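You operate a simulated robot arm through the tools that you are given. There is no shell and no other tool. Be economical: measure what you need, move in short steps, check, and stop when the job is done.

The job below is to be done with a simulated robot arm. You get a single attempt, and the scene is never put back.

Task
Clamp and lock the tray, then lay in the two mushrooms before the jig that match the card.
Fine: stems up; set the size slide to the card's size.

The check looks at the end state, three seconds after you hand in, the way a careful person would. Anything else that was tipped, shoved, dropped, spilled or broken makes it a failure.

Robot
A 6-joint arm with a two-finger parallel gripper, fixed in place. Base frame: the origin is at the foot of the arm, x ahead of it, y to its left, z up; the work surface is at about z = 4. Lengths are in mm, angles in rad, forces in N, time in s.
With the tool pointing down near the work surface it reaches from about 140 to 580 mm from the base axis. Its first joint turns from -1.152 to 1.152 rad. Payload 2.1 kg.
The TCP is the grasp point between the finger pads, 30 mm short of the fingertips. In the tool frame z runs along the fingers and y along their closing line. The gripper opens to 94 mm. The fingers are 28 mm wide and 10 mm thick; the gripper's body (50 by 96 mm) begins 55 mm behind the TCP.
Orientation is told as [roll, pitch, yaw] about the base's x, y, z axes, in that order, counted from this pose: with the fingers straight down and closing along the base's y, the tool's x points along the base's -x, its y along +y and its z along -z.

Tools
- The arm moves only by the tool send_rows. Its argument "motion" is one flat list of numbers, 7 for each row, row after row: the shift along the tool's x, y, z in mm, then the turn, a rotation vector about the tool's x, y, z in rad, then the opening, from 0 (shut) to 1 (fully open). In form: [tx, ty, tz, rx, ry, rz, claw, tx, ty, tz, rx, ry, rz, claw, ...]. A call has 1 to 20 rows; each row is the pose to reach, as a shift and turn from the pose commanded when the call began, along the tool's axes at that moment. Each row takes 0.2 s and may step no farther than 50 mm and 0.15 rad from the row before; otherwise, or with a gripper value out of range, the whole call is refused. Where a pose cannot be reached the arm comes as near as it can. A force on the tool above 40 N (or 10 N above the force at the start of the call, whichever is more), or a blocked arm, ends the call early, and 0.2 s more pass. Each finger travels about 72 mm/s and halts on what it meets, pressing with about 39 N; the grip force reading is that of the motor and also rises with nothing between the fingers. The clock runs only during rows and for 0.2 s after the last one: add rows that repeat a pose to give the fingers time. It gives the time, the measured TCP pose, the force on the tool (base axes), the opening and the grip force at its end, in the units of the frame above (readings bear some noise).
- Cameras (640 x 400 px; columns grow to the right, rows downward): "scene" is fixed at [53, -370.8, 482.4]; the picture's right is [0.79, -0.61, 0.00], its down [-0.35, -0.45, -0.82] and it looks along [0.50, 0.65, -0.57] (base axes); focal length 338 px, centre (320, 200). "wrist" rides on the gripper at [-37, 0, -58] in the tool frame; the picture's right is [0.00, -1.00, 0.00], its down [0.97, 0.00, -0.24] and it looks along [0.24, 0.00, 0.97] (tool axes); focal length 218 px, centre (320, 200). There is no depth. A picture from a camera that has moved, and an enlarged one, comes with that camera's place and axes in the base frame and with its lens.
- capture(camera): a new picture of that camera. It takes no simulated time.
- close_up(camera, box): a new picture of the part [left, top, right, bottom] of that camera's present view, enlarged. It takes no simulated time.
- sign_off(): hands the job in; it is judged then, once.

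Work in short steps. Places have to be worked out from the pictures, the camera data and where the tool is seen: move nearer, look again, correct. Check each grasp and each placing, and mend what went wrong. You have 120 turns and 76 pictures in all, those below and enlarged ones among them. Open the gripper and draw the arm clear of the work before you hand the job in, unless the task says otherwise; then end with one line.

The tools are called by a JSON object that holds its "api" and its "payload". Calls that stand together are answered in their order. send_rows: Moves the arm, as the interface text tells. Its arguments: {"type":"object","properties":{"motion":{"type":"array","items":{"type":"number"}}},"required":["motion"]} The other tools are called the same way: capture (camera) takes a picture; close_up (camera, box) takes an enlarged picture of a part of a camera's view; sign_off () hands the job in.

At the start:

```text
clock: 0.0
position: [308.2, 39.5, 291.9]
tcp_rot: [-0.002, -0.003, -0.002]
wrist_force: [-0.3, 0.0, 0.5]
gripper_width: 94.3
grip_force: 0.1
```

scene: 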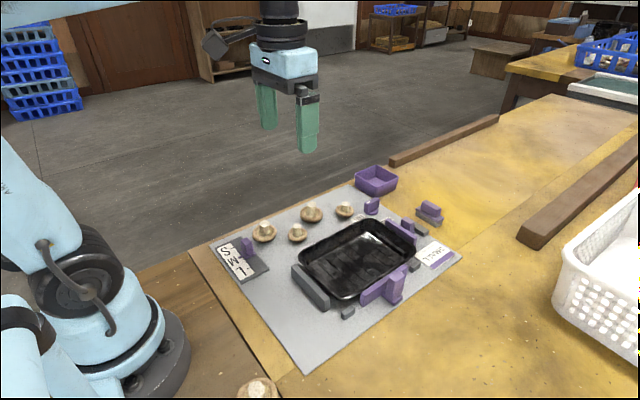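
wrist: 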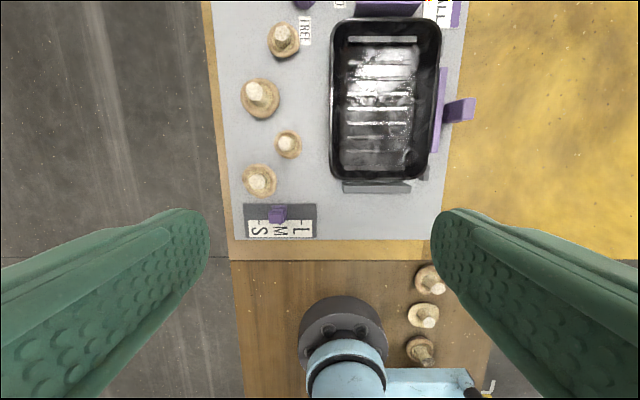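

I start with enlarged views of the jig, the card and the size slide to understand the layout.

{"api": "close_up", "payload": {"camera": "scene", "box": [200, 160, 480, 335]}}

{"api": "close_up", "payload": {"camera": "wrist", "box": [200, 0, 500, 188]}}

{"api": "close_up", "payload": {"camera": "wrist", "box": [200, 150, 500, 338]}}

{"api": "close_up", "payload": {"camera": "scene", "box": [340, 160, 480, 248]}}

```text
2.29 times, centred on (340, 248) of scene
camera zoom: at [53.0, -370.8, 482.4], right [0.79, -0.61, 0.0], down [-0.35, -0.45, -0.82], along [0.5, 0.65, -0.57], focal length 771 px, centre (274, 91)
```

zoom: 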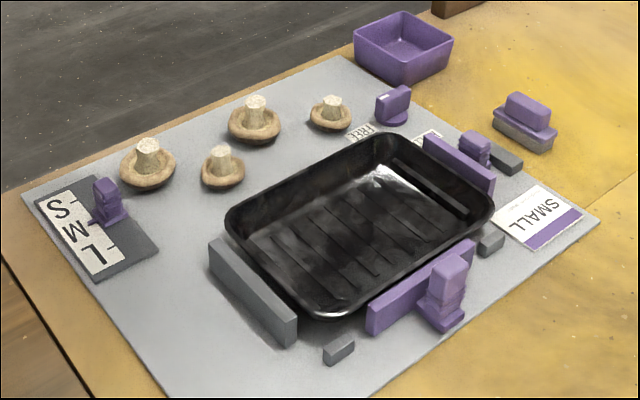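

```text
2.13 times, centred on (350, 94) of wrist
camera zoom: at [345.3, 38.7, 348.9], right [0.0, -1.0, 0.0], down [-0.97, 0.0, 0.24], along [-0.24, 0.0, -0.97], focal length 464 px, centre (256, 426)
```

zoom: 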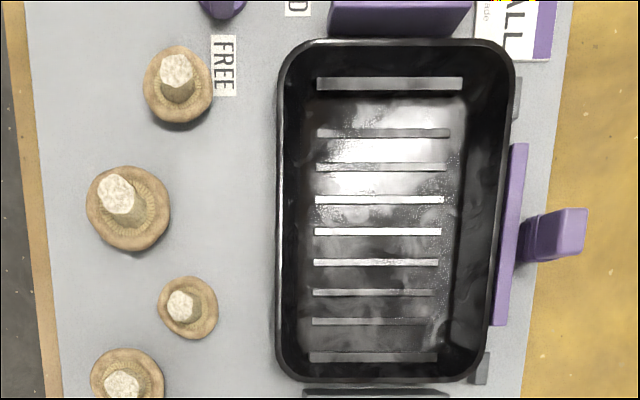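

```text
2.13 times, centred on (350, 244) of wrist
camera zoom: at [345.3, 38.7, 348.9], right [0.0, -1.0, 0.0], down [-0.97, 0.0, 0.24], along [-0.24, 0.0, -0.97], focal length 464 px, centre (256, 106)
```

zoom: 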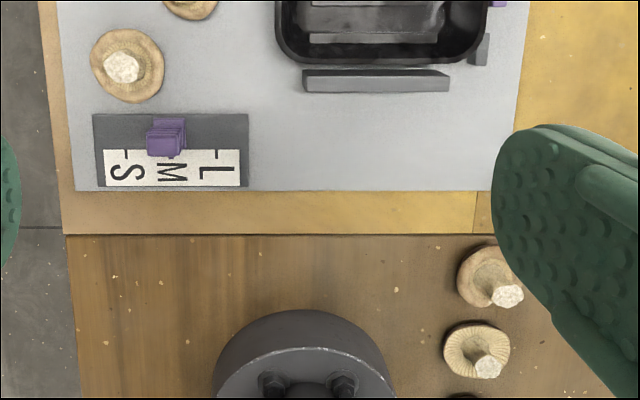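

```text
4.55 times, centred on (410, 204) of scene
camera zoom: at [53.0, -370.8, 482.4], right [0.79, -0.61, 0.0], down [-0.35, -0.45, -0.82], along [0.5, 0.65, -0.57], focal length 1534 px, centre (-89, 182)
```

zoom: 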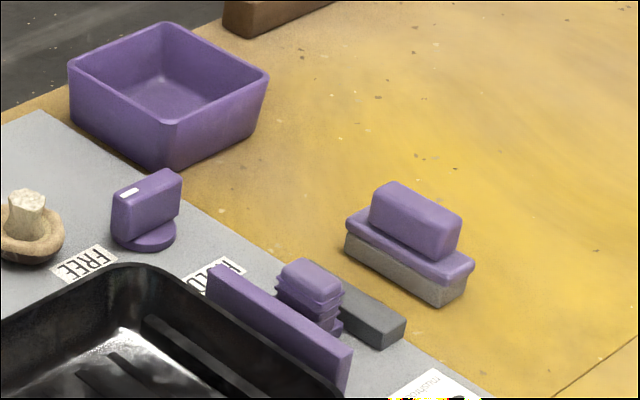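

The card says SMALL and the slide is at M. The knob sits by FREE/LOCK, and there are two purple clamp jaws, at the +x end and the -y side. I move forward over the jig to look straight down.

{"api": "send_rows", "payload": {"motion": [-40, -15, 0, 0, 0, 0, 1, -80, -30, 0, 0, 0, 0, 1, -120, -45, 0, 0, 0, 0, 1, -120, -45, 0, 0, 0, 0, 1]}}

{"api": "capture", "payload": {"camera": "wrist"}}

```text
clock: 1.0
position: [429.8, -6.8, 291.2]
tcp_rot: [0.001, -0.002, -0.004]
wrist_force: [0.5, 0.0, 0.1]
gripper_width: 93.8
grip_force: 0.0
```

```text
69 pictures are left
camera wrist: at [467.3, -6.6, 349.9], right [0.0, -1.0, 0.0], down [-0.97, 0.0, 0.24], along [-0.24, 0.0, -0.97], focal length 218 px, centre (320, 200)
```

wrist: 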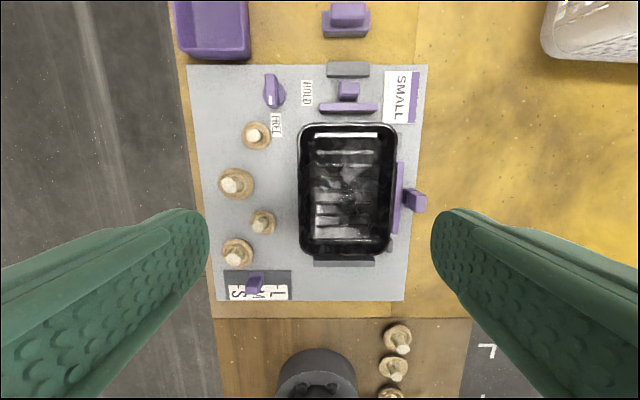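

{"api": "close_up", "payload": {"camera": "wrist", "box": [240, 50, 440, 175]}}

{"api": "close_up", "payload": {"camera": "wrist", "box": [200, 180, 440, 330]}}

```text
3.20 times, centred on (340, 112) of wrist
camera zoom: at [467.3, -6.6, 349.9], right [0.0, -1.0, 0.0], down [-0.97, 0.0, 0.24], along [-0.24, 0.0, -0.97], focal length 698 px, centre (256, 480)
```

zoom: 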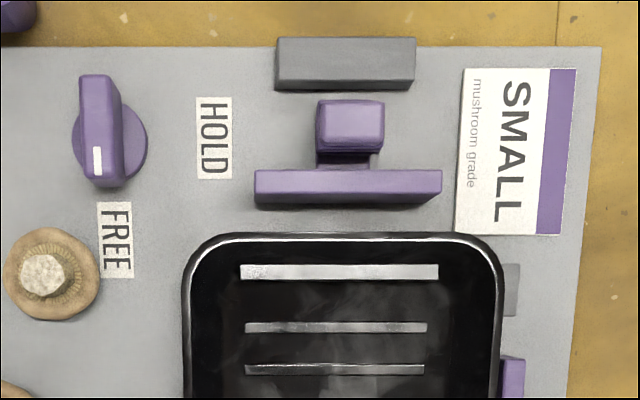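

```text
2.67 times, centred on (320, 255) of wrist
camera zoom: at [467.3, -6.6, 349.9], right [0.0, -1.0, 0.0], down [-0.97, 0.0, 0.24], along [-0.24, 0.0, -0.97], focal length 582 px, centre (320, 53)
```

zoom: 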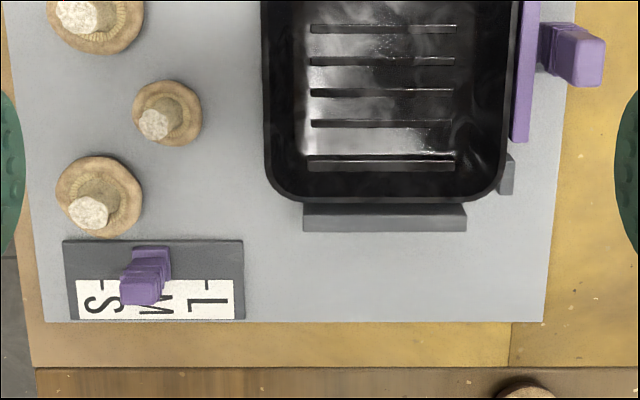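

The knob points to FREE and must turn 90° counter-clockwise to HOLD. I want to see how the tray sits against its stops, so I look from the +y side.

{"api": "send_rows", "payload": {"motion": [0, 45, 20, 0, 0, 0, 1, 0, 90, 50, 0, 0, 0, 1, 0, 135, 80, 0, 0, 0, 1, 0, 135, 80, 0, 0, 0, 1]}}

{"api": "capture", "payload": {"camera": "wrist"}}

{"api": "close_up", "payload": {"camera": "scene", "box": [350, 220, 430, 320]}}

```text
refused: row 2 steps farther than a row can; nothing moved
```

```text
66 pictures are left
camera wrist: at [467.3, -6.6, 349.9], right [0.0, -1.0, 0.0], down [-0.97, 0.0, 0.24], along [-0.24, 0.0, -0.97], focal length 218 px, centre (320, 200)
```

wrist: 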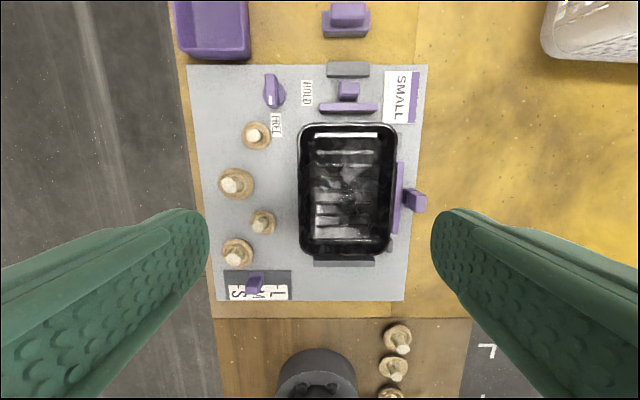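

```text
4.00 times, centred on (390, 270) of scene
camera zoom: at [53.0, -370.8, 482.4], right [0.79, -0.61, 0.0], down [-0.35, -0.45, -0.82], along [0.5, 0.65, -0.57], focal length 1350 px, centre (40, -80)
```

zoom: 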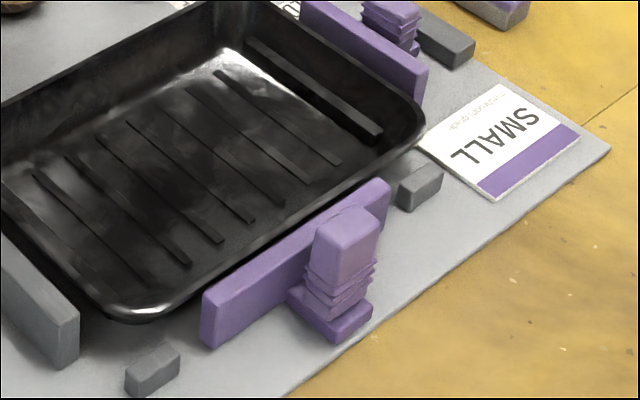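

The row step was too long; I resend it in shorter steps.

{"api": "send_rows", "payload": {"motion": [0, 40, 20, 0, 0, 0, 1, 0, 80, 40, 0, 0, 0, 1, 0, 110, 75, 0, 0, 0, 1, 0, 140, 90, 0, 0, 0, 1, 0, 140, 90, 0, 0, 0, 1]}}

{"api": "capture", "payload": {"camera": "wrist"}}

```text
clock: 2.2
position: [430.2, 134.8, 200.1]
tcp_rot: [-0.002, -0.001, -0.002]
wrist_force: [0.4, -0.3, 0.7]
gripper_width: 94.2
grip_force: 0.0
```

```text
64 pictures are left
camera wrist: at [468.0, 133.3, 258.2], right [0.0, -1.0, 0.0], down [-0.97, 0.0, 0.24], along [-0.24, 0.0, -0.97], focal length 218 px, centre (320, 200)
```

wrist: 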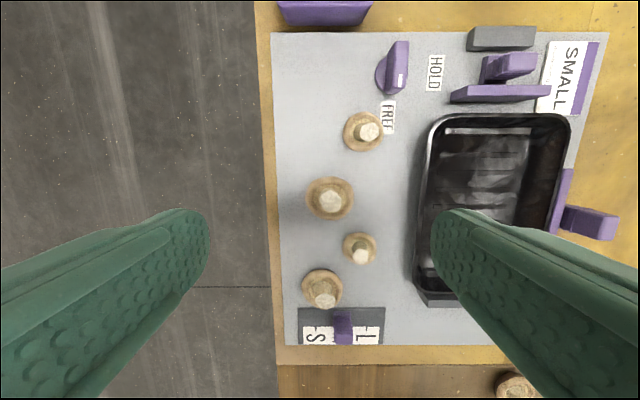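

{"api": "close_up", "payload": {"camera": "wrist", "box": [370, 20, 620, 176]}}

{"api": "close_up", "payload": {"camera": "wrist", "box": [280, 190, 520, 340]}}

```text
2.56 times, centred on (495, 98) of wrist
camera zoom: at [468.0, 133.3, 258.2], right [0.0, -1.0, 0.0], down [-0.97, 0.0, 0.24], along [-0.24, 0.0, -0.97], focal length 559 px, centre (-128, 461)
```

zoom: 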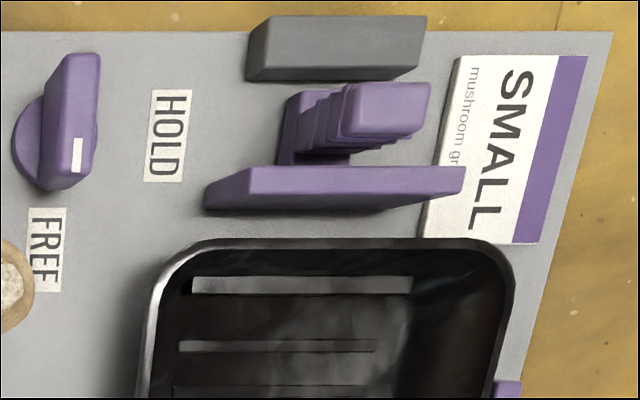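

```text
2.67 times, centred on (400, 265) of wrist
camera zoom: at [468.0, 133.3, 258.2], right [0.0, -1.0, 0.0], down [-0.97, 0.0, 0.24], along [-0.24, 0.0, -0.97], focal length 582 px, centre (107, 27)
```

zoom: 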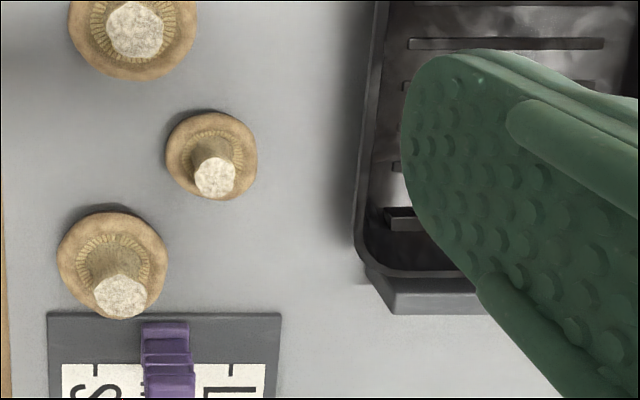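

There seems to be no stop on the +y side. I look at the -y side from close by.

{"api": "send_rows", "payload": {"motion": [0, -45, 0, 0, 0, 0, 1, 0, -90, 0, 0, 0, 0, 1, 0, -135, 0, 0, 0, 0, 1, 0, -180, 0, 0, 0, 0, 1, 0, -225, 0, 0, 0, 0, 1, 10, -270, 0, 0, 0, 0, 1, 20, -310, 0, 0, 0, 0, 1, 20, -310, 0, 0, 0, 0, 1]}}

{"api": "capture", "payload": {"camera": "wrist"}}

```text
clock: 4.0
position: [410.7, -175.6, 204.3]
tcp_rot: [0.0, -0.002, -0.001]
wrist_force: [-0.1, -0.5, -0.4]
gripper_width: 94.0
grip_force: 0.1
```

```text
61 pictures are left
camera wrist: at [446.4, -176.8, 261.4], right [0.0, -1.0, 0.0], down [-0.97, 0.0, 0.24], along [-0.24, 0.0, -0.97], focal length 218 px, centre (320, 200)
```

wrist: 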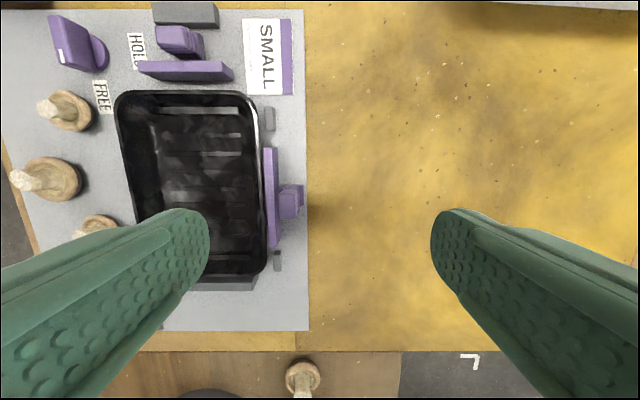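

{"api": "close_up", "payload": {"camera": "wrist", "box": [200, 90, 320, 165]}}

{"api": "close_up", "payload": {"camera": "wrist", "box": [190, 150, 350, 300]}}

```text
5.33 times, centred on (260, 128) of wrist
camera zoom: at [446.4, -176.8, 261.4], right [0.0, -1.0, 0.0], down [-0.97, 0.0, 0.24], along [-0.24, 0.0, -0.97], focal length 1164 px, centre (640, 587)
```

zoom: 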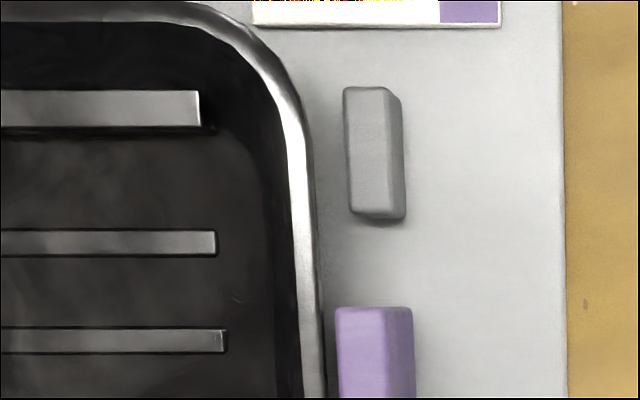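

```text
2.67 times, centred on (270, 225) of wrist
camera zoom: at [446.4, -176.8, 261.4], right [0.0, -1.0, 0.0], down [-0.97, 0.0, 0.24], along [-0.24, 0.0, -0.97], focal length 582 px, centre (453, 133)
```

zoom: 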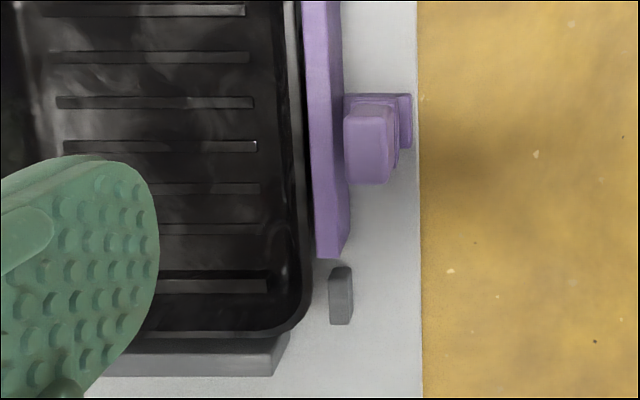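

Before touching anything I look low from the +y side, with the tool tilted, to settle whether a stop lies beneath that rim.

{"api": "send_rows", "payload": {"motion": [0, 45, 0, 0, 0, 0, 1, 0, 90, 0, 0, 0, 0, 1, 0, 135, 0, 0, 0, 0, 1, 0, 180, 0, 0, 0, 0, 1, 0, 225, 0, 0, 0, 0, 1, 0, 270, 0, 0, 0, 0, 1, 0, 315, 0, 0.1, 0, 0, 1, 0, 345, 20, 0.25, 0, 0, 1, 0, 370, 40, 0.4, 0, 0, 1, 0, 390, 50, 0.55, 0, 0, 1, 0, 400, 50, 0.7, 0, 0, 1, 0, 400, 50, 0.7, 0, 0, 1]}}

{"api": "capture", "payload": {"camera": "wrist"}}

```text
clock: 6.6
position: [409.3, 224.0, 150.2]
tcp_rot: [-0.702, -0.001, -0.001]
wrist_force: [-0.5, -0.5, 0.3]
gripper_width: 93.9
grip_force: 0.2
```

```text
58 pictures are left
camera wrist: at [445.7, 260.4, 195.7], right [0.0, -0.76, 0.65], down [-0.97, 0.16, 0.18], along [-0.24, -0.63, -0.74], focal length 218 px, centre (320, 200)
```

wrist: 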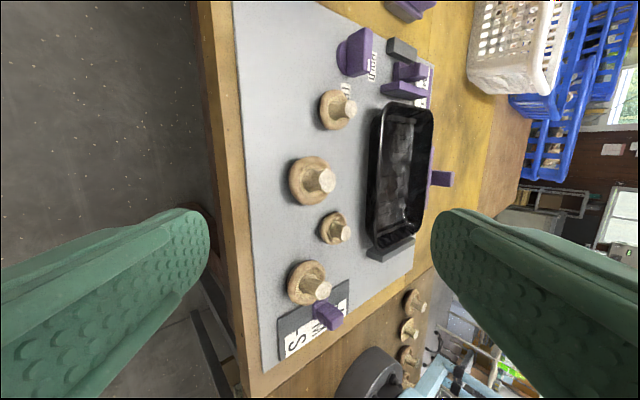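

{"api": "close_up", "payload": {"camera": "wrist", "box": [310, 90, 450, 270]}}

{"api": "close_up", "payload": {"camera": "wrist", "box": [270, 20, 450, 130]}}

{"api": "close_up", "payload": {"camera": "wrist", "box": [270, 240, 390, 360]}}

```text
2.22 times, centred on (380, 180) of wrist
camera zoom: at [445.7, 260.4, 195.7], right [0.0, -0.76, 0.65], down [-0.97, 0.16, 0.18], along [-0.24, -0.63, -0.74], focal length 485 px, centre (187, 244)
```

zoom: 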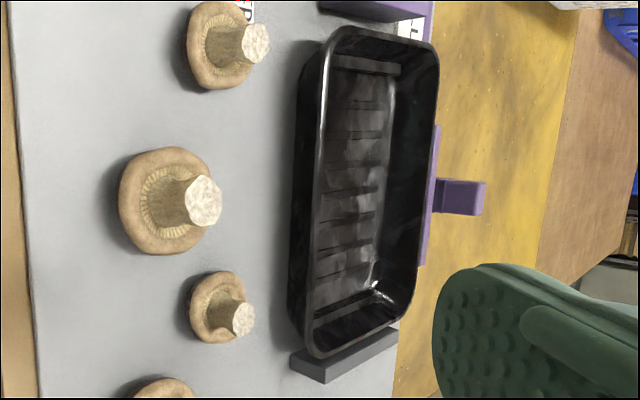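

```text
3.56 times, centred on (360, 75) of wrist
camera zoom: at [445.7, 260.4, 195.7], right [0.0, -0.76, 0.65], down [-0.97, 0.16, 0.18], along [-0.24, -0.63, -0.74], focal length 776 px, centre (178, 644)
```

zoom: 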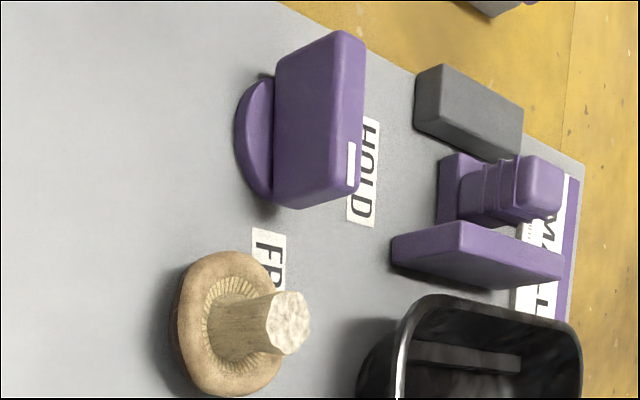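

```text
3.33 times, centred on (330, 300) of wrist
camera zoom: at [445.7, 260.4, 195.7], right [0.0, -0.76, 0.65], down [-0.97, 0.16, 0.18], along [-0.24, -0.63, -0.74], focal length 728 px, centre (287, -133)
```

zoom: 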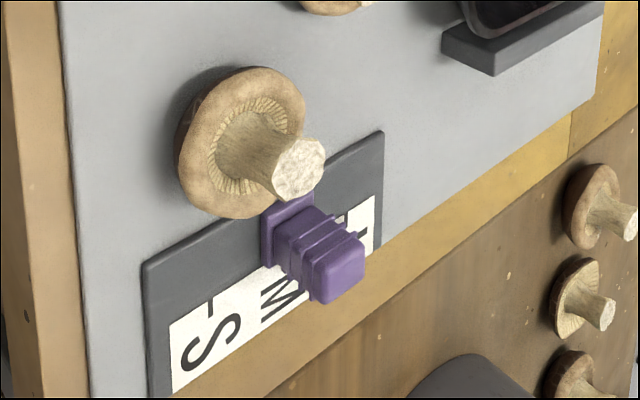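

There is no stop on the +y side. The end jaw (+x) faces the grey end stop, so it is the main clamp, with its handle at about (538, -45, 45). I straighten the tool first.

{"api": "send_rows", "payload": {"motion": [0, 0, 0, -0.15, 0, 0, 1, 0, 0, 0, -0.3, 0, 0, 1, 0, 0, 0, -0.45, 0, 0, 1, 0, 0, 0, -0.6, 0, 0, 1, 0, 0, 0, -0.702, 0, 0, 1, 0, 0, 0, -0.702, 0, 0, 1]}}

```text
clock: 8.0
position: [409.3, 223.7, 149.6]
tcp_rot: [0.004, -0.001, -0.003]
wrist_force: [-1.0, -0.5, 0.4]
gripper_width: 94.2
grip_force: 0.1
```

Now I move above the end jaw handle.

{"api": "send_rows", "payload": {"motion": [-18.7, -38.4, 0, 0, 0, 0, 1, -37.4, -76.8, 0, 0, 0, 0, 1, -56.1, -115.2, 0, 0, 0, 0, 1, -74.8, -153.6, 0, 0, 0, 0, 1, -93.5, -192, 0, 0, 0, 0, 1, -112.2, -230.4, 0, 0, 0, 0, 1, -131, -268.7, 0, 0, 0, 0, 1, -131, -268.7, 0, 0, 0, 0, 1]}}

{"api": "capture", "payload": {"camera": "wrist"}}

```text
clock: 9.8
position: [538.0, -46.8, 150.7]
tcp_rot: [0.002, -0.003, -0.003]
wrist_force: [-0.1, 0.1, -0.1]
gripper_width: 94.0
grip_force: 0.2
```

```text
54 pictures are left
camera wrist: at [575.2, -47.0, 208.7], right [0.0, -1.0, 0.0], down [-0.97, 0.0, 0.24], along [-0.24, 0.0, -0.97], focal length 218 px, centre (320, 200)
```

wrist: 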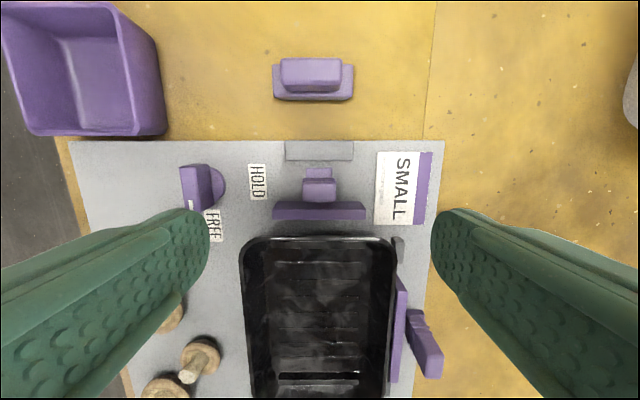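

The handle is centred under the TCP. I narrow the fingers to about 52 mm and go down to z≈48.

{"api": "send_rows", "payload": {"motion": [0, 0, 30, 0, 0, 0, 0.6, 0, 0, 60, 0, 0, 0, 0.55, 0, 0, 85, 0, 0, 0, 0.55, 0, 0, 103, 0, 0, 0, 0.55, 0, 0, 103, 0, 0, 0, 0.55]}}

{"api": "capture", "payload": {"camera": "wrist"}}

{"api": "capture", "payload": {"camera": "scene"}}

```text
clock: 11.0
position: [539.6, -42.9, 47.2]
tcp_rot: [0.002, -0.002, -0.001]
wrist_force: [0.5, -0.9, -0.1]
gripper_width: 51.6
grip_force: 0.0
```

```text
53 pictures are left
camera wrist: at [576.6, -44.0, 105.6], right [0.0, -1.0, 0.0], down [-0.97, 0.0, 0.24], along [-0.24, 0.0, -0.97], focal length 218 px, centre (320, 200)
```

wrist: 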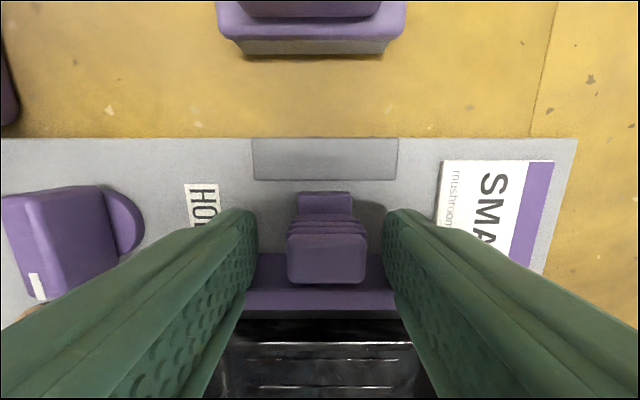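

```text
52 pictures are left
```

scene: 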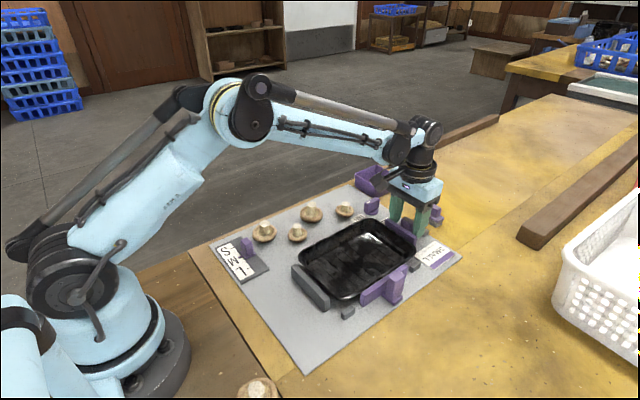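

The fingers straddle the handle without touching. I close on it.

{"api": "send_rows", "payload": {"motion": [0, 0, 0, 0, 0, 0, 0.35, 0, 0, 0, 0, 0, 0, 0.2, 0, 0, 0, 0, 0, 0, 0.15, 0, 0, 0, 0, 0, 0, 0.15]}}

```text
clock: 12.0
position: [539.3, -45.3, 47.4]
tcp_rot: [-0.001, -0.003, -0.004]
wrist_force: [1.2, -19.1, -6.2]
gripper_width: 25.5
grip_force: 45.0
```

Gripped at 25.5 mm, with a side force of -19 N, so I ease the tool a little to -y.

{"api": "send_rows", "payload": {"motion": [0, -2, 0, 0, 0, 0, 0.15, 0, -2, 0, 0, 0, 0, 0.15]}}

```text
clock: 12.6
position: [539.4, -46.1, 48.6]
tcp_rot: [0.002, -0.003, 0.0]
wrist_force: [-3.5, -7.7, -9.3]
gripper_width: 25.4
grip_force: 45.2
```

The side force has dropped. I now push the jaw toward -x in small steps and watch the force.

{"api": "send_rows", "payload": {"motion": [2, -1, 0, 0, 0, 0, 0.15, 4, -1, 0, 0, 0, 0, 0.15, 6, -1, 0, 0, 0, 0, 0.15, 8, -1, 0, 0, 0, 0, 0.15, 8, -1, 0, 0, 0, 0, 0.15]}}

{"api": "capture", "payload": {"camera": "wrist"}}

```text
clock: 13.8
position: [531.4, -45.5, 48.9]
tcp_rot: [0.004, -0.001, 0.001]
wrist_force: [0.3, 15.6, -5.1]
gripper_width: 25.7
grip_force: 44.6
```

```text
51 pictures are left
camera wrist: at [568.2, -46.2, 105.8], right [0.0, -1.0, 0.0], down [-0.97, 0.0, 0.24], along [-0.24, 0.0, -0.97], focal length 218 px, centre (320, 200)
```

wrist: 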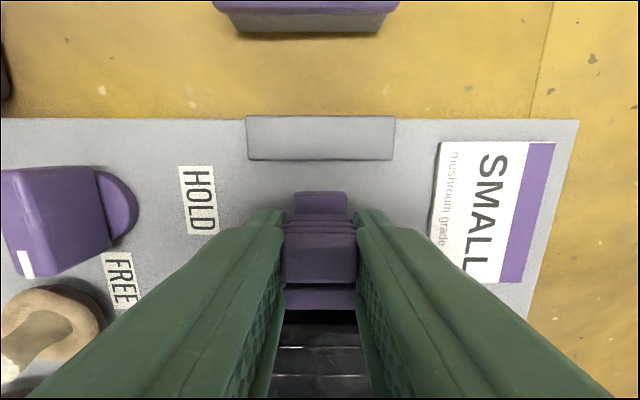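

The jaw slides freely. I continue in small steps until the force rises.

{"api": "send_rows", "payload": {"motion": [2, 1, 0, 0, 0, 0, 0.15, 4, 1, 0, 0, 0, 0, 0.15, 6, 1, 0, 0, 0, 0, 0.15, 6, 1, 0, 0, 0, 0, 0.15]}}

```text
clock: 14.8
position: [525.4, -45.7, 48.1]
tcp_rot: [0.005, -0.001, 0.0]
wrist_force: [0.1, 18.8, -7.9]
gripper_width: 25.7
grip_force: 45.4
```

{"api": "close_up", "payload": {"camera": "scene", "box": [280, 180, 460, 320]}}

{"api": "send_rows", "payload": {"motion": [2, 1, 0, 0, 0, 0, 0.15, 4, 1, 0, 0, 0, 0, 0.15, 4, 1, 0, 0, 0, 0, 0.15]}}

{"api": "close_up", "payload": {"camera": "scene", "box": [280, 180, 460, 320]}}

```text
2.86 times, centred on (370, 250) of scene
camera zoom: at [53.0, -370.8, 482.3], right [0.79, -0.61, 0.0], down [-0.35, -0.45, -0.82], along [0.5, 0.65, -0.57], focal length 964 px, centre (177, 57)
```

zoom: 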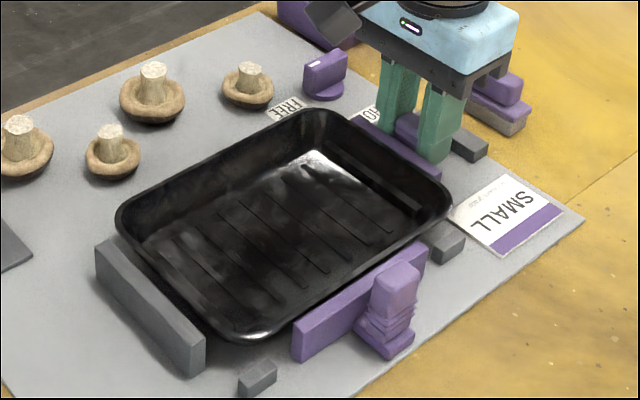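

```text
clock: 15.6
position: [521.3, -44.9, 48.7]
tcp_rot: [0.005, -0.002, -0.002]
wrist_force: [0.5, 15.5, 8.0]
gripper_width: 25.7
grip_force: 45.1
```

```text
2.86 times, centred on (370, 250) of scene
camera zoom: at [52.9, -370.8, 482.4], right [0.79, -0.61, 0.0], down [-0.35, -0.45, -0.82], along [0.5, 0.65, -0.57], focal length 964 px, centre (177, 57)
```

zoom: 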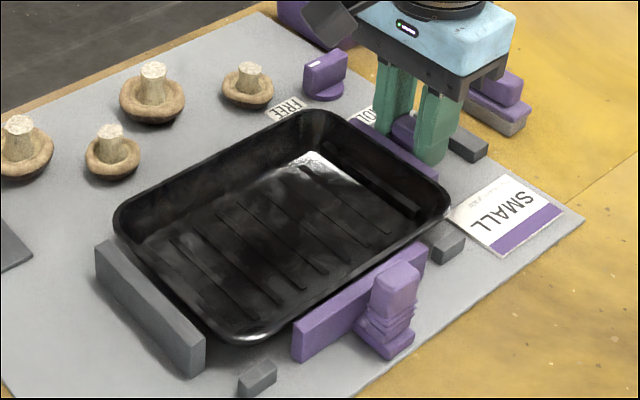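

The jaw is near the tray but shows no resistance yet, so I continue.

{"api": "send_rows", "payload": {"motion": [1.5, 0, 0, 0, 0, 0, 0.15, 3, 0, 0, 0, 0, 0, 0.15, 4.5, 0, 0, 0, 0, 0, 0.15, 6, 0, 0, 0, 0, 0, 0.15, 6, 0, 0, 0, 0, 0, 0.15]}}

{"api": "close_up", "payload": {"camera": "scene", "box": [280, 180, 460, 320]}}

```text
clock: 16.8
position: [515.4, -45.2, 47.6]
tcp_rot: [0.004, -0.002, 0.0]
wrist_force: [-0.3, 17.7, -7.5]
gripper_width: 25.5
grip_force: 45.6
```

```text
2.86 times, centred on (370, 250) of scene
camera zoom: at [53.0, -370.8, 482.3], right [0.79, -0.61, 0.0], down [-0.35, -0.45, -0.82], along [0.5, 0.65, -0.57], focal length 964 px, centre (177, 57)
```

zoom: 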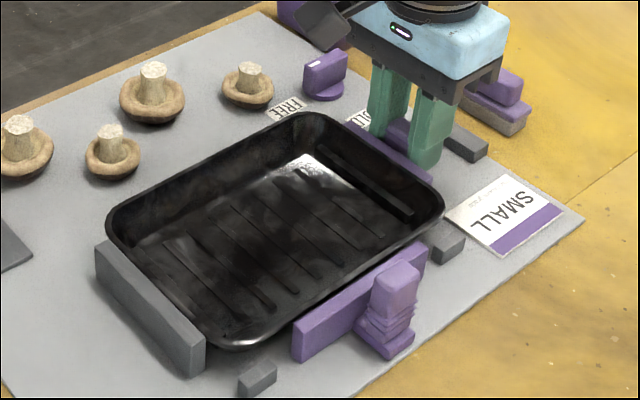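

The tray now travels with the jaw toward the end stop. I keep going until it seats.

{"api": "send_rows", "payload": {"motion": [1.5, 0, 0, 0, 0, 0, 0.15, 3, 0, 0, 0, 0, 0, 0.15, 4.5, 0, 0, 0, 0, 0, 0.15, 6, 0, 0, 0, 0, 0, 0.15, 6, 0, 0, 0, 0, 0, 0.15]}}

{"api": "close_up", "payload": {"camera": "scene", "box": [280, 180, 460, 320]}}

```text
clock: 18.0
position: [509.3, -45.0, 46.8]
tcp_rot: [0.001, -0.003, -0.002]
wrist_force: [0.4, 13.7, 6.2]
gripper_width: 25.9
grip_force: 44.7
```

```text
2.86 times, centred on (370, 250) of scene
camera zoom: at [52.9, -370.8, 482.4], right [0.79, -0.61, 0.0], down [-0.35, -0.45, -0.82], along [0.5, 0.65, -0.57], focal length 964 px, centre (177, 57)
```

zoom: 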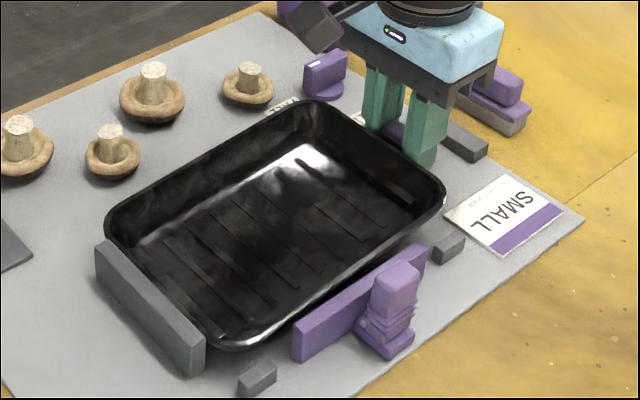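

The tray's +x end looks lifted: it has met the stop and the jaw is riding up its sloped end wall. I back off a few mm to let it settle.

{"api": "send_rows", "payload": {"motion": [-1.5, 0, 0, 0, 0, 0, 0.15, -3, 0, 0, 0, 0, 0, 0.15, -4.5, 0, 0, 0, 0, 0, 0.15, -4.5, 0, 0, 0, 0, 0, 0.15]}}

{"api": "close_up", "payload": {"camera": "scene", "box": [280, 180, 460, 320]}}

{"api": "capture", "payload": {"camera": "wrist"}}

```text
clock: 19.0
position: [514.5, -44.9, 49.0]
tcp_rot: [0.001, -0.001, -0.002]
wrist_force: [-0.6, 12.6, 8.1]
gripper_width: 25.9
grip_force: 45.0
```

```text
2.86 times, centred on (370, 250) of scene
camera zoom: at [52.9, -370.8, 482.4], right [0.79, -0.61, 0.0], down [-0.35, -0.45, -0.82], along [0.5, 0.65, -0.57], focal length 964 px, centre (177, 57)
```

zoom: 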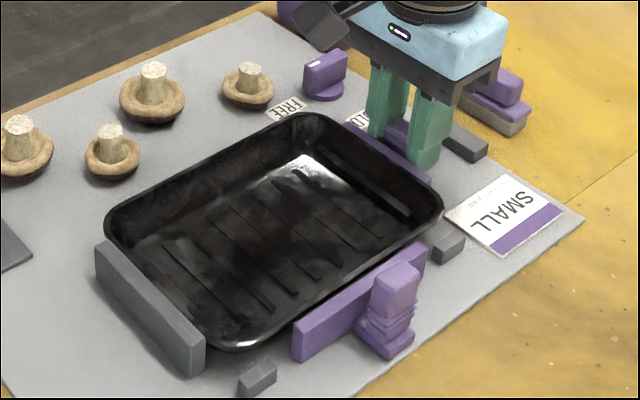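

```text
45 pictures are left
camera wrist: at [551.4, -46.1, 105.8], right [0.0, -1.0, 0.0], down [-0.97, 0.0, 0.24], along [-0.24, 0.0, -0.97], focal length 218 px, centre (320, 200)
```

wrist: 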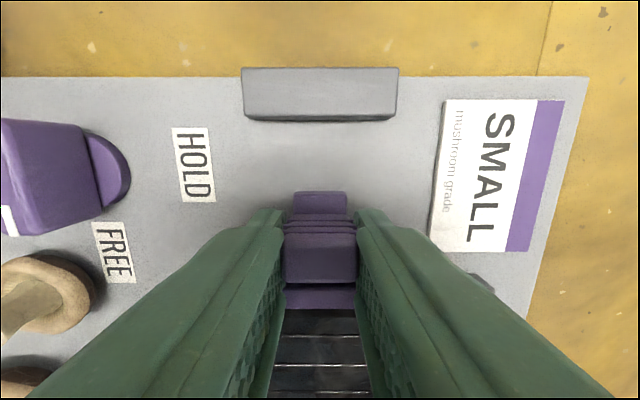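

The tray is flat again. I advance in millimetre steps, watching for contact without lift.

{"api": "send_rows", "payload": {"motion": [0.7, 0, 0, 0, 0, 0, 0.15, 1.4, 0, 0, 0, 0, 0, 0.15, 1.4, 0, 0, 0, 0, 0, 0.15]}}

{"api": "close_up", "payload": {"camera": "scene", "box": [280, 180, 460, 320]}}

```text
clock: 19.8
position: [512.6, -44.2, 47.3]
tcp_rot: [0.002, -0.003, -0.001]
wrist_force: [0.2, 12.0, 9.6]
gripper_width: 25.6
grip_force: 45.2
```

```text
2.86 times, centred on (370, 250) of scene
camera zoom: at [52.9, -370.8, 482.4], right [0.79, -0.61, 0.0], down [-0.35, -0.45, -0.82], along [0.5, 0.65, -0.57], focal length 964 px, centre (177, 57)
```

zoom: 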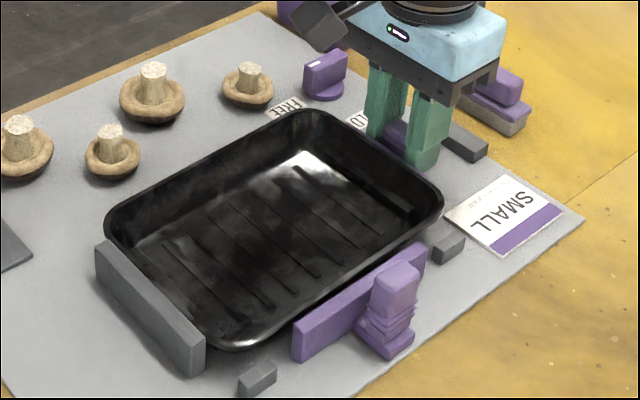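

The rim has begun lifting (about 1 mm), so I go back 1 mm to where it just touches.

{"api": "send_rows", "payload": {"motion": [-0.6, 0, 0, 0, 0, 0, 0.15, -1.1, 0, 0, 0, 0, 0, 0.15, -1.1, 0, 0, 0, 0, 0, 0.15]}}

{"api": "close_up", "payload": {"camera": "scene", "box": [280, 180, 460, 320]}}

```text
clock: 20.6
position: [514.2, -45.1, 48.2]
tcp_rot: [0.003, -0.002, -0.001]
wrist_force: [-0.3, 12.1, 12.0]
gripper_width: 25.6
grip_force: 45.3
```

```text
2.86 times, centred on (370, 250) of scene
camera zoom: at [52.9, -370.8, 482.4], right [0.79, -0.61, 0.0], down [-0.35, -0.45, -0.82], along [0.5, 0.65, -0.57], focal length 964 px, centre (177, 57)
```

zoom: 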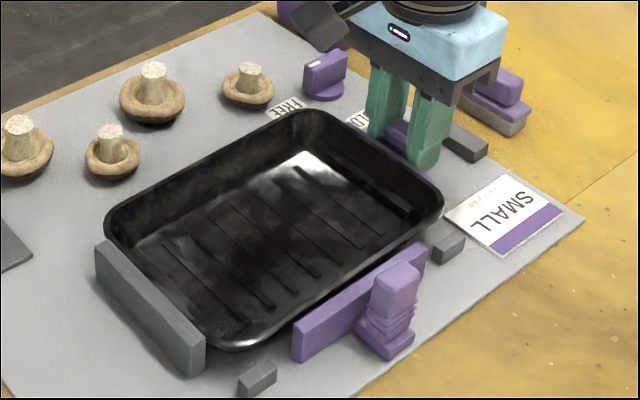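

Almost flat. I ease off half a millimetre more, open the fingers, rise clear and look again.

{"api": "send_rows", "payload": {"motion": [-0.6, 0, 0, 0, 0, 0, 0.15, -0.6, 0, 0, 0, 0, 0, 0.3, -0.6, 0, 0, 0, 0, 0, 0.5, -0.6, 0, 0, 0, 0, 0, 0.55]}}

{"api": "send_rows", "payload": {"motion": [0, 0, -40, 0, 0, 0, 0.55, 0, 0, -80, 0, 0, 0, 0.55, 0, 0, -110, 0, 0, 0, 0.8, 0, 0, -110, 0, 0, 0, 1]}}

{"api": "close_up", "payload": {"camera": "scene", "box": [280, 180, 460, 320]}}

{"api": "capture", "payload": {"camera": "wrist"}}

```text
clock: 21.6
position: [512.9, -46.7, 48.5]
tcp_rot: [0.0, -0.001, -0.001]
wrist_force: [-1.2, 0.2, 0.1]
gripper_width: 51.5
grip_force: 0.1
```

```text
clock: 22.6
position: [514.3, -44.1, 160.5]
tcp_rot: [0.001, -0.003, 0.0]
wrist_force: [-0.2, -0.7, -0.8]
gripper_width: 94.0
grip_force: 0.0
```

```text
2.86 times, centred on (370, 250) of scene
camera zoom: at [53.0, -370.8, 482.4], right [0.79, -0.61, 0.0], down [-0.35, -0.45, -0.82], along [0.5, 0.65, -0.57], focal length 964 px, centre (177, 57)
```

zoom: 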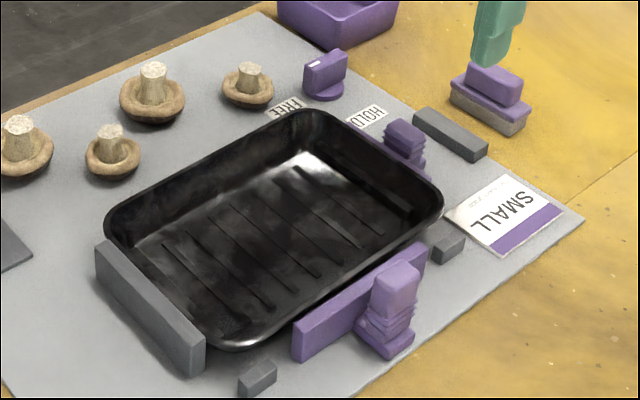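

```text
41 pictures are left
camera wrist: at [552.1, -44.9, 217.9], right [0.0, -1.0, 0.0], down [-0.97, 0.0, 0.24], along [-0.24, 0.0, -0.97], focal length 218 px, centre (320, 200)
```

wrist: 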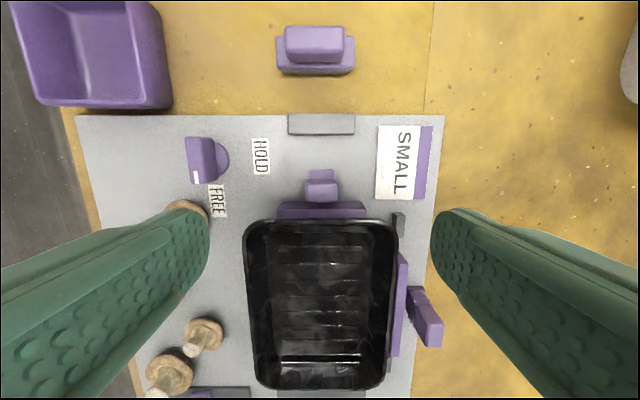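

The jaw touches the tray, but the +x end still sits 1–2 mm high, hung on the jaw by friction. I shut the fingers and press that end of the tray floor gently down so it seats and nudges the jaw snug.

{"api": "send_rows", "payload": {"motion": [25, 0, 0, 0, 0, 0, 0.6, 45, -1, 10, 0, 0, 0, 0.2, 45, -1, 40, 0, 0, 0, 0, 45, -1, 70, 0, 0, 0, 0, 45, -1, 95, 0, 0, 0, 0, 45, -1, 95, 0, 0, 0, 0]}}

{"api": "send_rows", "payload": {"motion": [0, 0, 3, 0, 0, 0, 0, 0, 0, 6, 0, 0, 0, 0, 0, 0, 9, 0, 0, 0, 0, 0, 0, 12, 0, 0, 0, 0, 0, 0, 14, 0, 0, 0, 0, 0, 0, 16, 0, 0, 0, 0, 0, 0, 18, 0, 0, 0, 0]}}

```text
clock: 24.0
position: [469.9, -45.5, 62.6]
tcp_rot: [0.002, -0.004, -0.002]
wrist_force: [-0.7, -0.5, 0.5]
gripper_width: 0.0
grip_force: 32.7
```

```text
clock: 25.6
position: [469.0, -46.8, 46.3]
tcp_rot: [0.002, -0.003, -0.003]
wrist_force: [-3.4, 0.1, 25.8]
gripper_width: 0.0
grip_force: 32.6
```

Contact with 26 N down. I look at the tray.

{"api": "close_up", "payload": {"camera": "scene", "box": [280, 180, 460, 320]}}

```text
2.86 times, centred on (370, 250) of scene
camera zoom: at [52.9, -370.8, 482.4], right [0.79, -0.61, 0.0], down [-0.35, -0.45, -0.82], along [0.5, 0.65, -0.57], focal length 964 px, centre (177, 57)
```

zoom: 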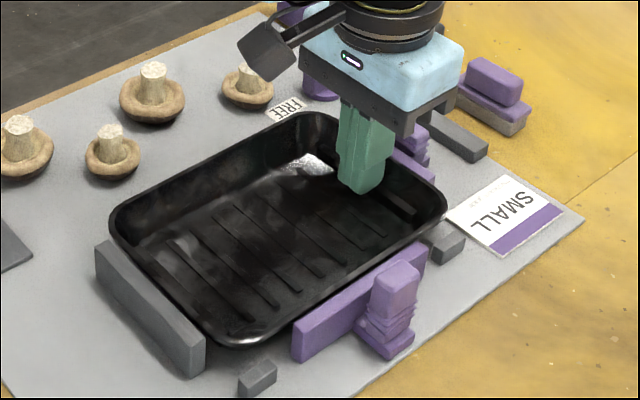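

Pressing flattened the tray but pushed it and the jaw back a few mm off the stop. I lift, regrip the end handle, and push again to just the seating point.

{"api": "send_rows", "payload": {"motion": [0, 0, -40, 0, 0, 0, 0, 0, 0, -80, 0, 0, 0, 0.2, -30, 0, -90, 0, 0, 0, 0.5, -49, 0, -90, 0, 0, 0, 0.55, -49, 0, -50, 0, 0, 0, 0.55, -49, 0, -18, 0, 0, 0, 0.55, -49, 0, -2, 0, 0, 0, 0.55, -49, 0, -2, 0, 0, 0, 0.55]}}

{"api": "close_up", "payload": {"camera": "scene", "box": [290, 190, 450, 290]}}

```text
clock: 27.4
position: [520.1, -46.0, 46.8]
tcp_rot: [0.003, -0.002, -0.001]
wrist_force: [-0.1, 0.5, -0.3]
gripper_width: 51.6
grip_force: 0.1
```

```text
4.00 times, centred on (370, 240) of scene
camera zoom: at [53.0, -370.8, 482.4], right [0.79, -0.61, 0.0], down [-0.35, -0.45, -0.82], along [0.5, 0.65, -0.57], focal length 1350 px, centre (120, 40)
```

zoom: 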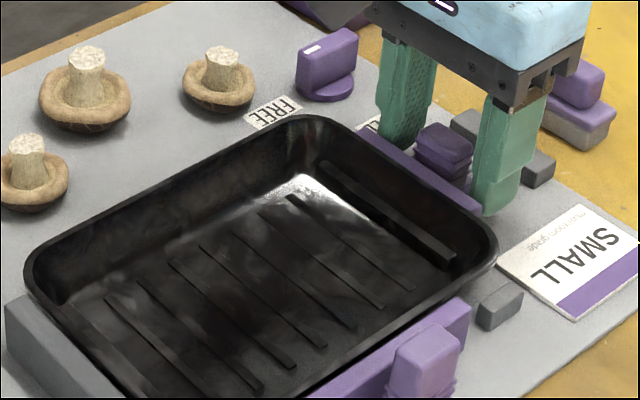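

The tray is flat. I grip and push 2 mm, comparing at this zoom.

{"api": "send_rows", "payload": {"motion": [0, 0, 0, 0, 0, 0, 0.35, 0, 0, 0, 0, 0, 0, 0.2, 0, 0, 0, 0, 0, 0, 0.15, 0, 0, 0, 0, 0, 0, 0.15, 1, 0, 0, 0, 0, 0, 0.15, 2, 0, 0, 0, 0, 0, 0.15, 2, 0, 0, 0, 0, 0, 0.15]}}

{"api": "close_up", "payload": {"camera": "scene", "box": [290, 190, 450, 290]}}

```text
clock: 29.0
position: [517.9, -45.7, 46.0]
tcp_rot: [0.004, -0.002, 0.0]
wrist_force: [-0.1, 20.4, -7.6]
gripper_width: 25.7
grip_force: 45.4
```

```text
4.00 times, centred on (370, 240) of scene
camera zoom: at [53.0, -370.8, 482.3], right [0.79, -0.61, 0.0], down [-0.35, -0.45, -0.82], along [0.5, 0.65, -0.57], focal length 1350 px, centre (120, 40)
```

zoom: 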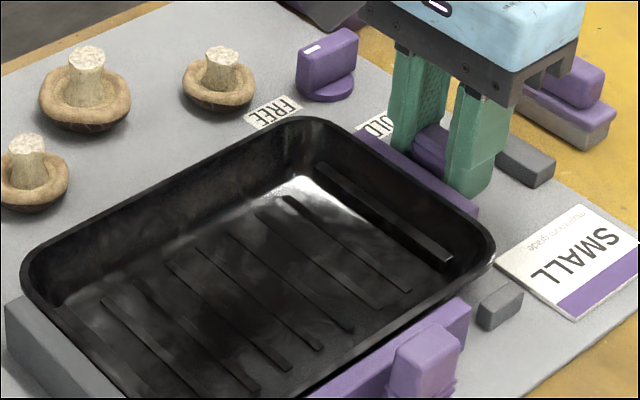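

Still flat, sliding. Two more millimetres.

{"api": "send_rows", "payload": {"motion": [0.7, 0, 0, 0, 0, 0, 0.15, 1.4, 0, 0, 0, 0, 0, 0.15, 2, 0, 0, 0, 0, 0, 0.15, 2, 0, 0, 0, 0, 0, 0.15]}}

{"api": "close_up", "payload": {"camera": "scene", "box": [290, 190, 450, 290]}}

```text
clock: 30.0
position: [515.0, -45.2, 47.5]
tcp_rot: [0.005, -0.002, 0.0]
wrist_force: [0.6, 20.6, -2.0]
gripper_width: 25.6
grip_force: 44.9
```

```text
4.00 times, centred on (370, 240) of scene
camera zoom: at [53.0, -370.8, 482.4], right [0.79, -0.61, 0.0], down [-0.35, -0.45, -0.82], along [0.5, 0.65, -0.57], focal length 1350 px, centre (120, 40)
```

zoom: 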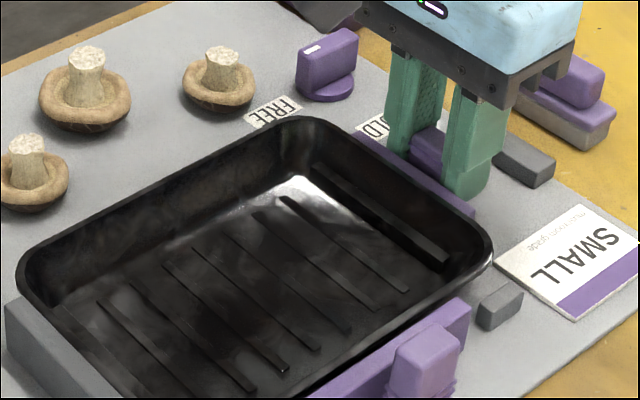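

{"api": "send_rows", "payload": {"motion": [0.5, 0, 0, 0, 0, 0, 0.15, 1, 0, 0, 0, 0, 0, 0.15, 1, 0, 0, 0, 0, 0, 0.15]}}

{"api": "close_up", "payload": {"camera": "scene", "box": [290, 190, 450, 290]}}

```text
clock: 30.8
position: [514.1, -44.9, 46.9]
tcp_rot: [0.005, -0.001, 0.0]
wrist_force: [0.4, 21.8, 7.1]
gripper_width: 25.8
grip_force: 45.0
```

```text
4.00 times, centred on (370, 240) of scene
camera zoom: at [52.9, -370.8, 482.4], right [0.79, -0.61, 0.0], down [-0.35, -0.45, -0.82], along [0.5, 0.65, -0.57], focal length 1350 px, centre (120, 40)
```

zoom: 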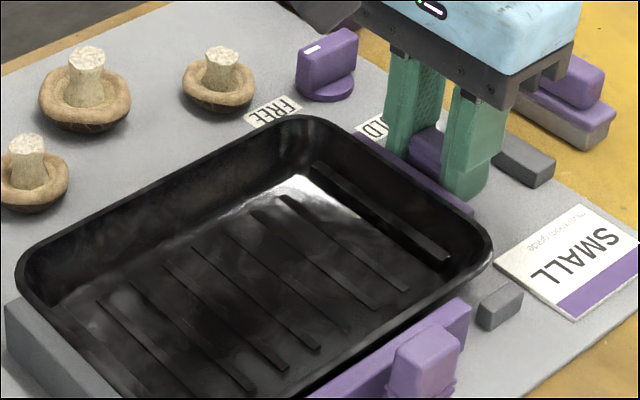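

The tray has stopped moving and is still flat: seated between the stop and the jaw. I release here and rise.

{"api": "send_rows", "payload": {"motion": [0, 0, 0, 0, 0, 0, 0.3, 0, 0, 0, 0, 0, 0, 0.5, 0, 0, 0, 0, 0, 0, 0.55, 0, 0, -40, 0, 0, 0, 0.55, 0, 0, -85, 0, 0, 0, 0.55, 0, 0, -130, 0, 0, 0, 0.55, 0, 0, -130, 0, 0, 0, 0.55]}}

{"api": "capture", "payload": {"camera": "wrist"}}

{"api": "close_up", "payload": {"camera": "scene", "box": [290, 190, 450, 290]}}

```text
clock: 32.4
position: [514.3, -47.3, 178.3]
tcp_rot: [0.001, -0.001, -0.002]
wrist_force: [0.7, 0.1, 0.1]
gripper_width: 51.6
grip_force: 0.0
```

```text
35 pictures are left
camera wrist: at [550.8, -47.5, 235.6], right [0.0, -1.0, 0.0], down [-0.97, 0.0, 0.24], along [-0.24, 0.0, -0.97], focal length 218 px, centre (320, 200)
```

wrist: 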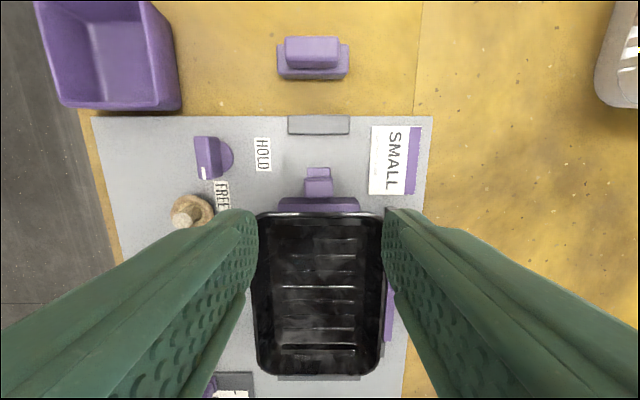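

```text
4.00 times, centred on (370, 240) of scene
camera zoom: at [53.0, -370.8, 482.4], right [0.79, -0.61, 0.0], down [-0.35, -0.45, -0.82], along [0.5, 0.65, -0.57], focal length 1350 px, centre (120, 40)
```

zoom: 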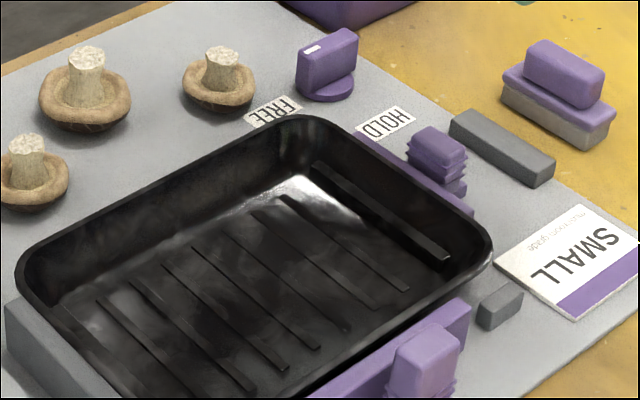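

The end clamp is set. Before locking I check the side jaw's gap from straight above the tray's -y edge.

{"api": "send_rows", "payload": {"motion": [40, -25, 0, 0, 0, 0, 0.8, 80, -50, 0, 0, 0, 0, 1, 114, -72, 0, 0, 0, 0, 1, 114, -72, 0, 0, 0, 0, 1]}}

{"api": "close_up", "payload": {"camera": "wrist", "box": [240, 60, 400, 160]}}

{"api": "close_up", "payload": {"camera": "wrist", "box": [240, 160, 400, 260]}}

```text
clock: 33.4
position: [398.6, -118.1, 177.4]
tcp_rot: [0.002, -0.003, -0.003]
wrist_force: [0.4, 0.3, -0.1]
gripper_width: 94.0
grip_force: 0.0
```

```text
4.00 times, centred on (320, 110) of wrist
camera zoom: at [436.4, -118.8, 235.3], right [0.0, -1.0, 0.0], down [-0.97, 0.0, 0.24], along [-0.24, 0.0, -0.97], focal length 873 px, centre (320, 560)
```

zoom: 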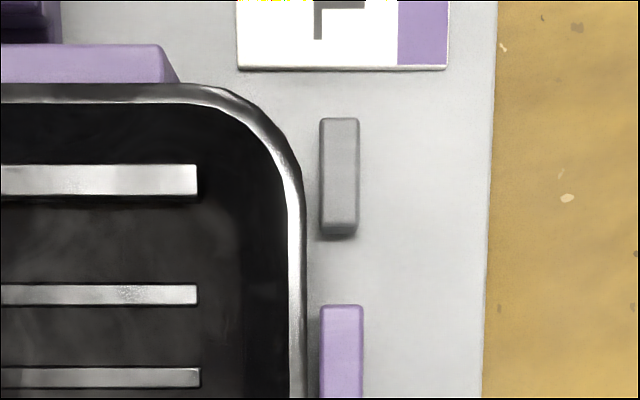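

```text
4.00 times, centred on (320, 210) of wrist
camera zoom: at [436.4, -118.8, 235.3], right [0.0, -1.0, 0.0], down [-0.97, 0.0, 0.24], along [-0.24, 0.0, -0.97], focal length 873 px, centre (320, 160)
```

zoom: 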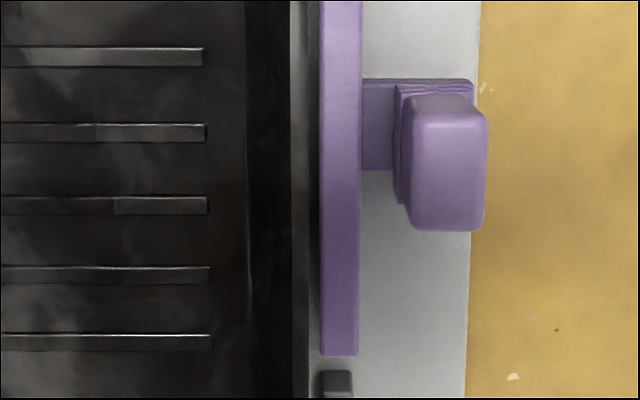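

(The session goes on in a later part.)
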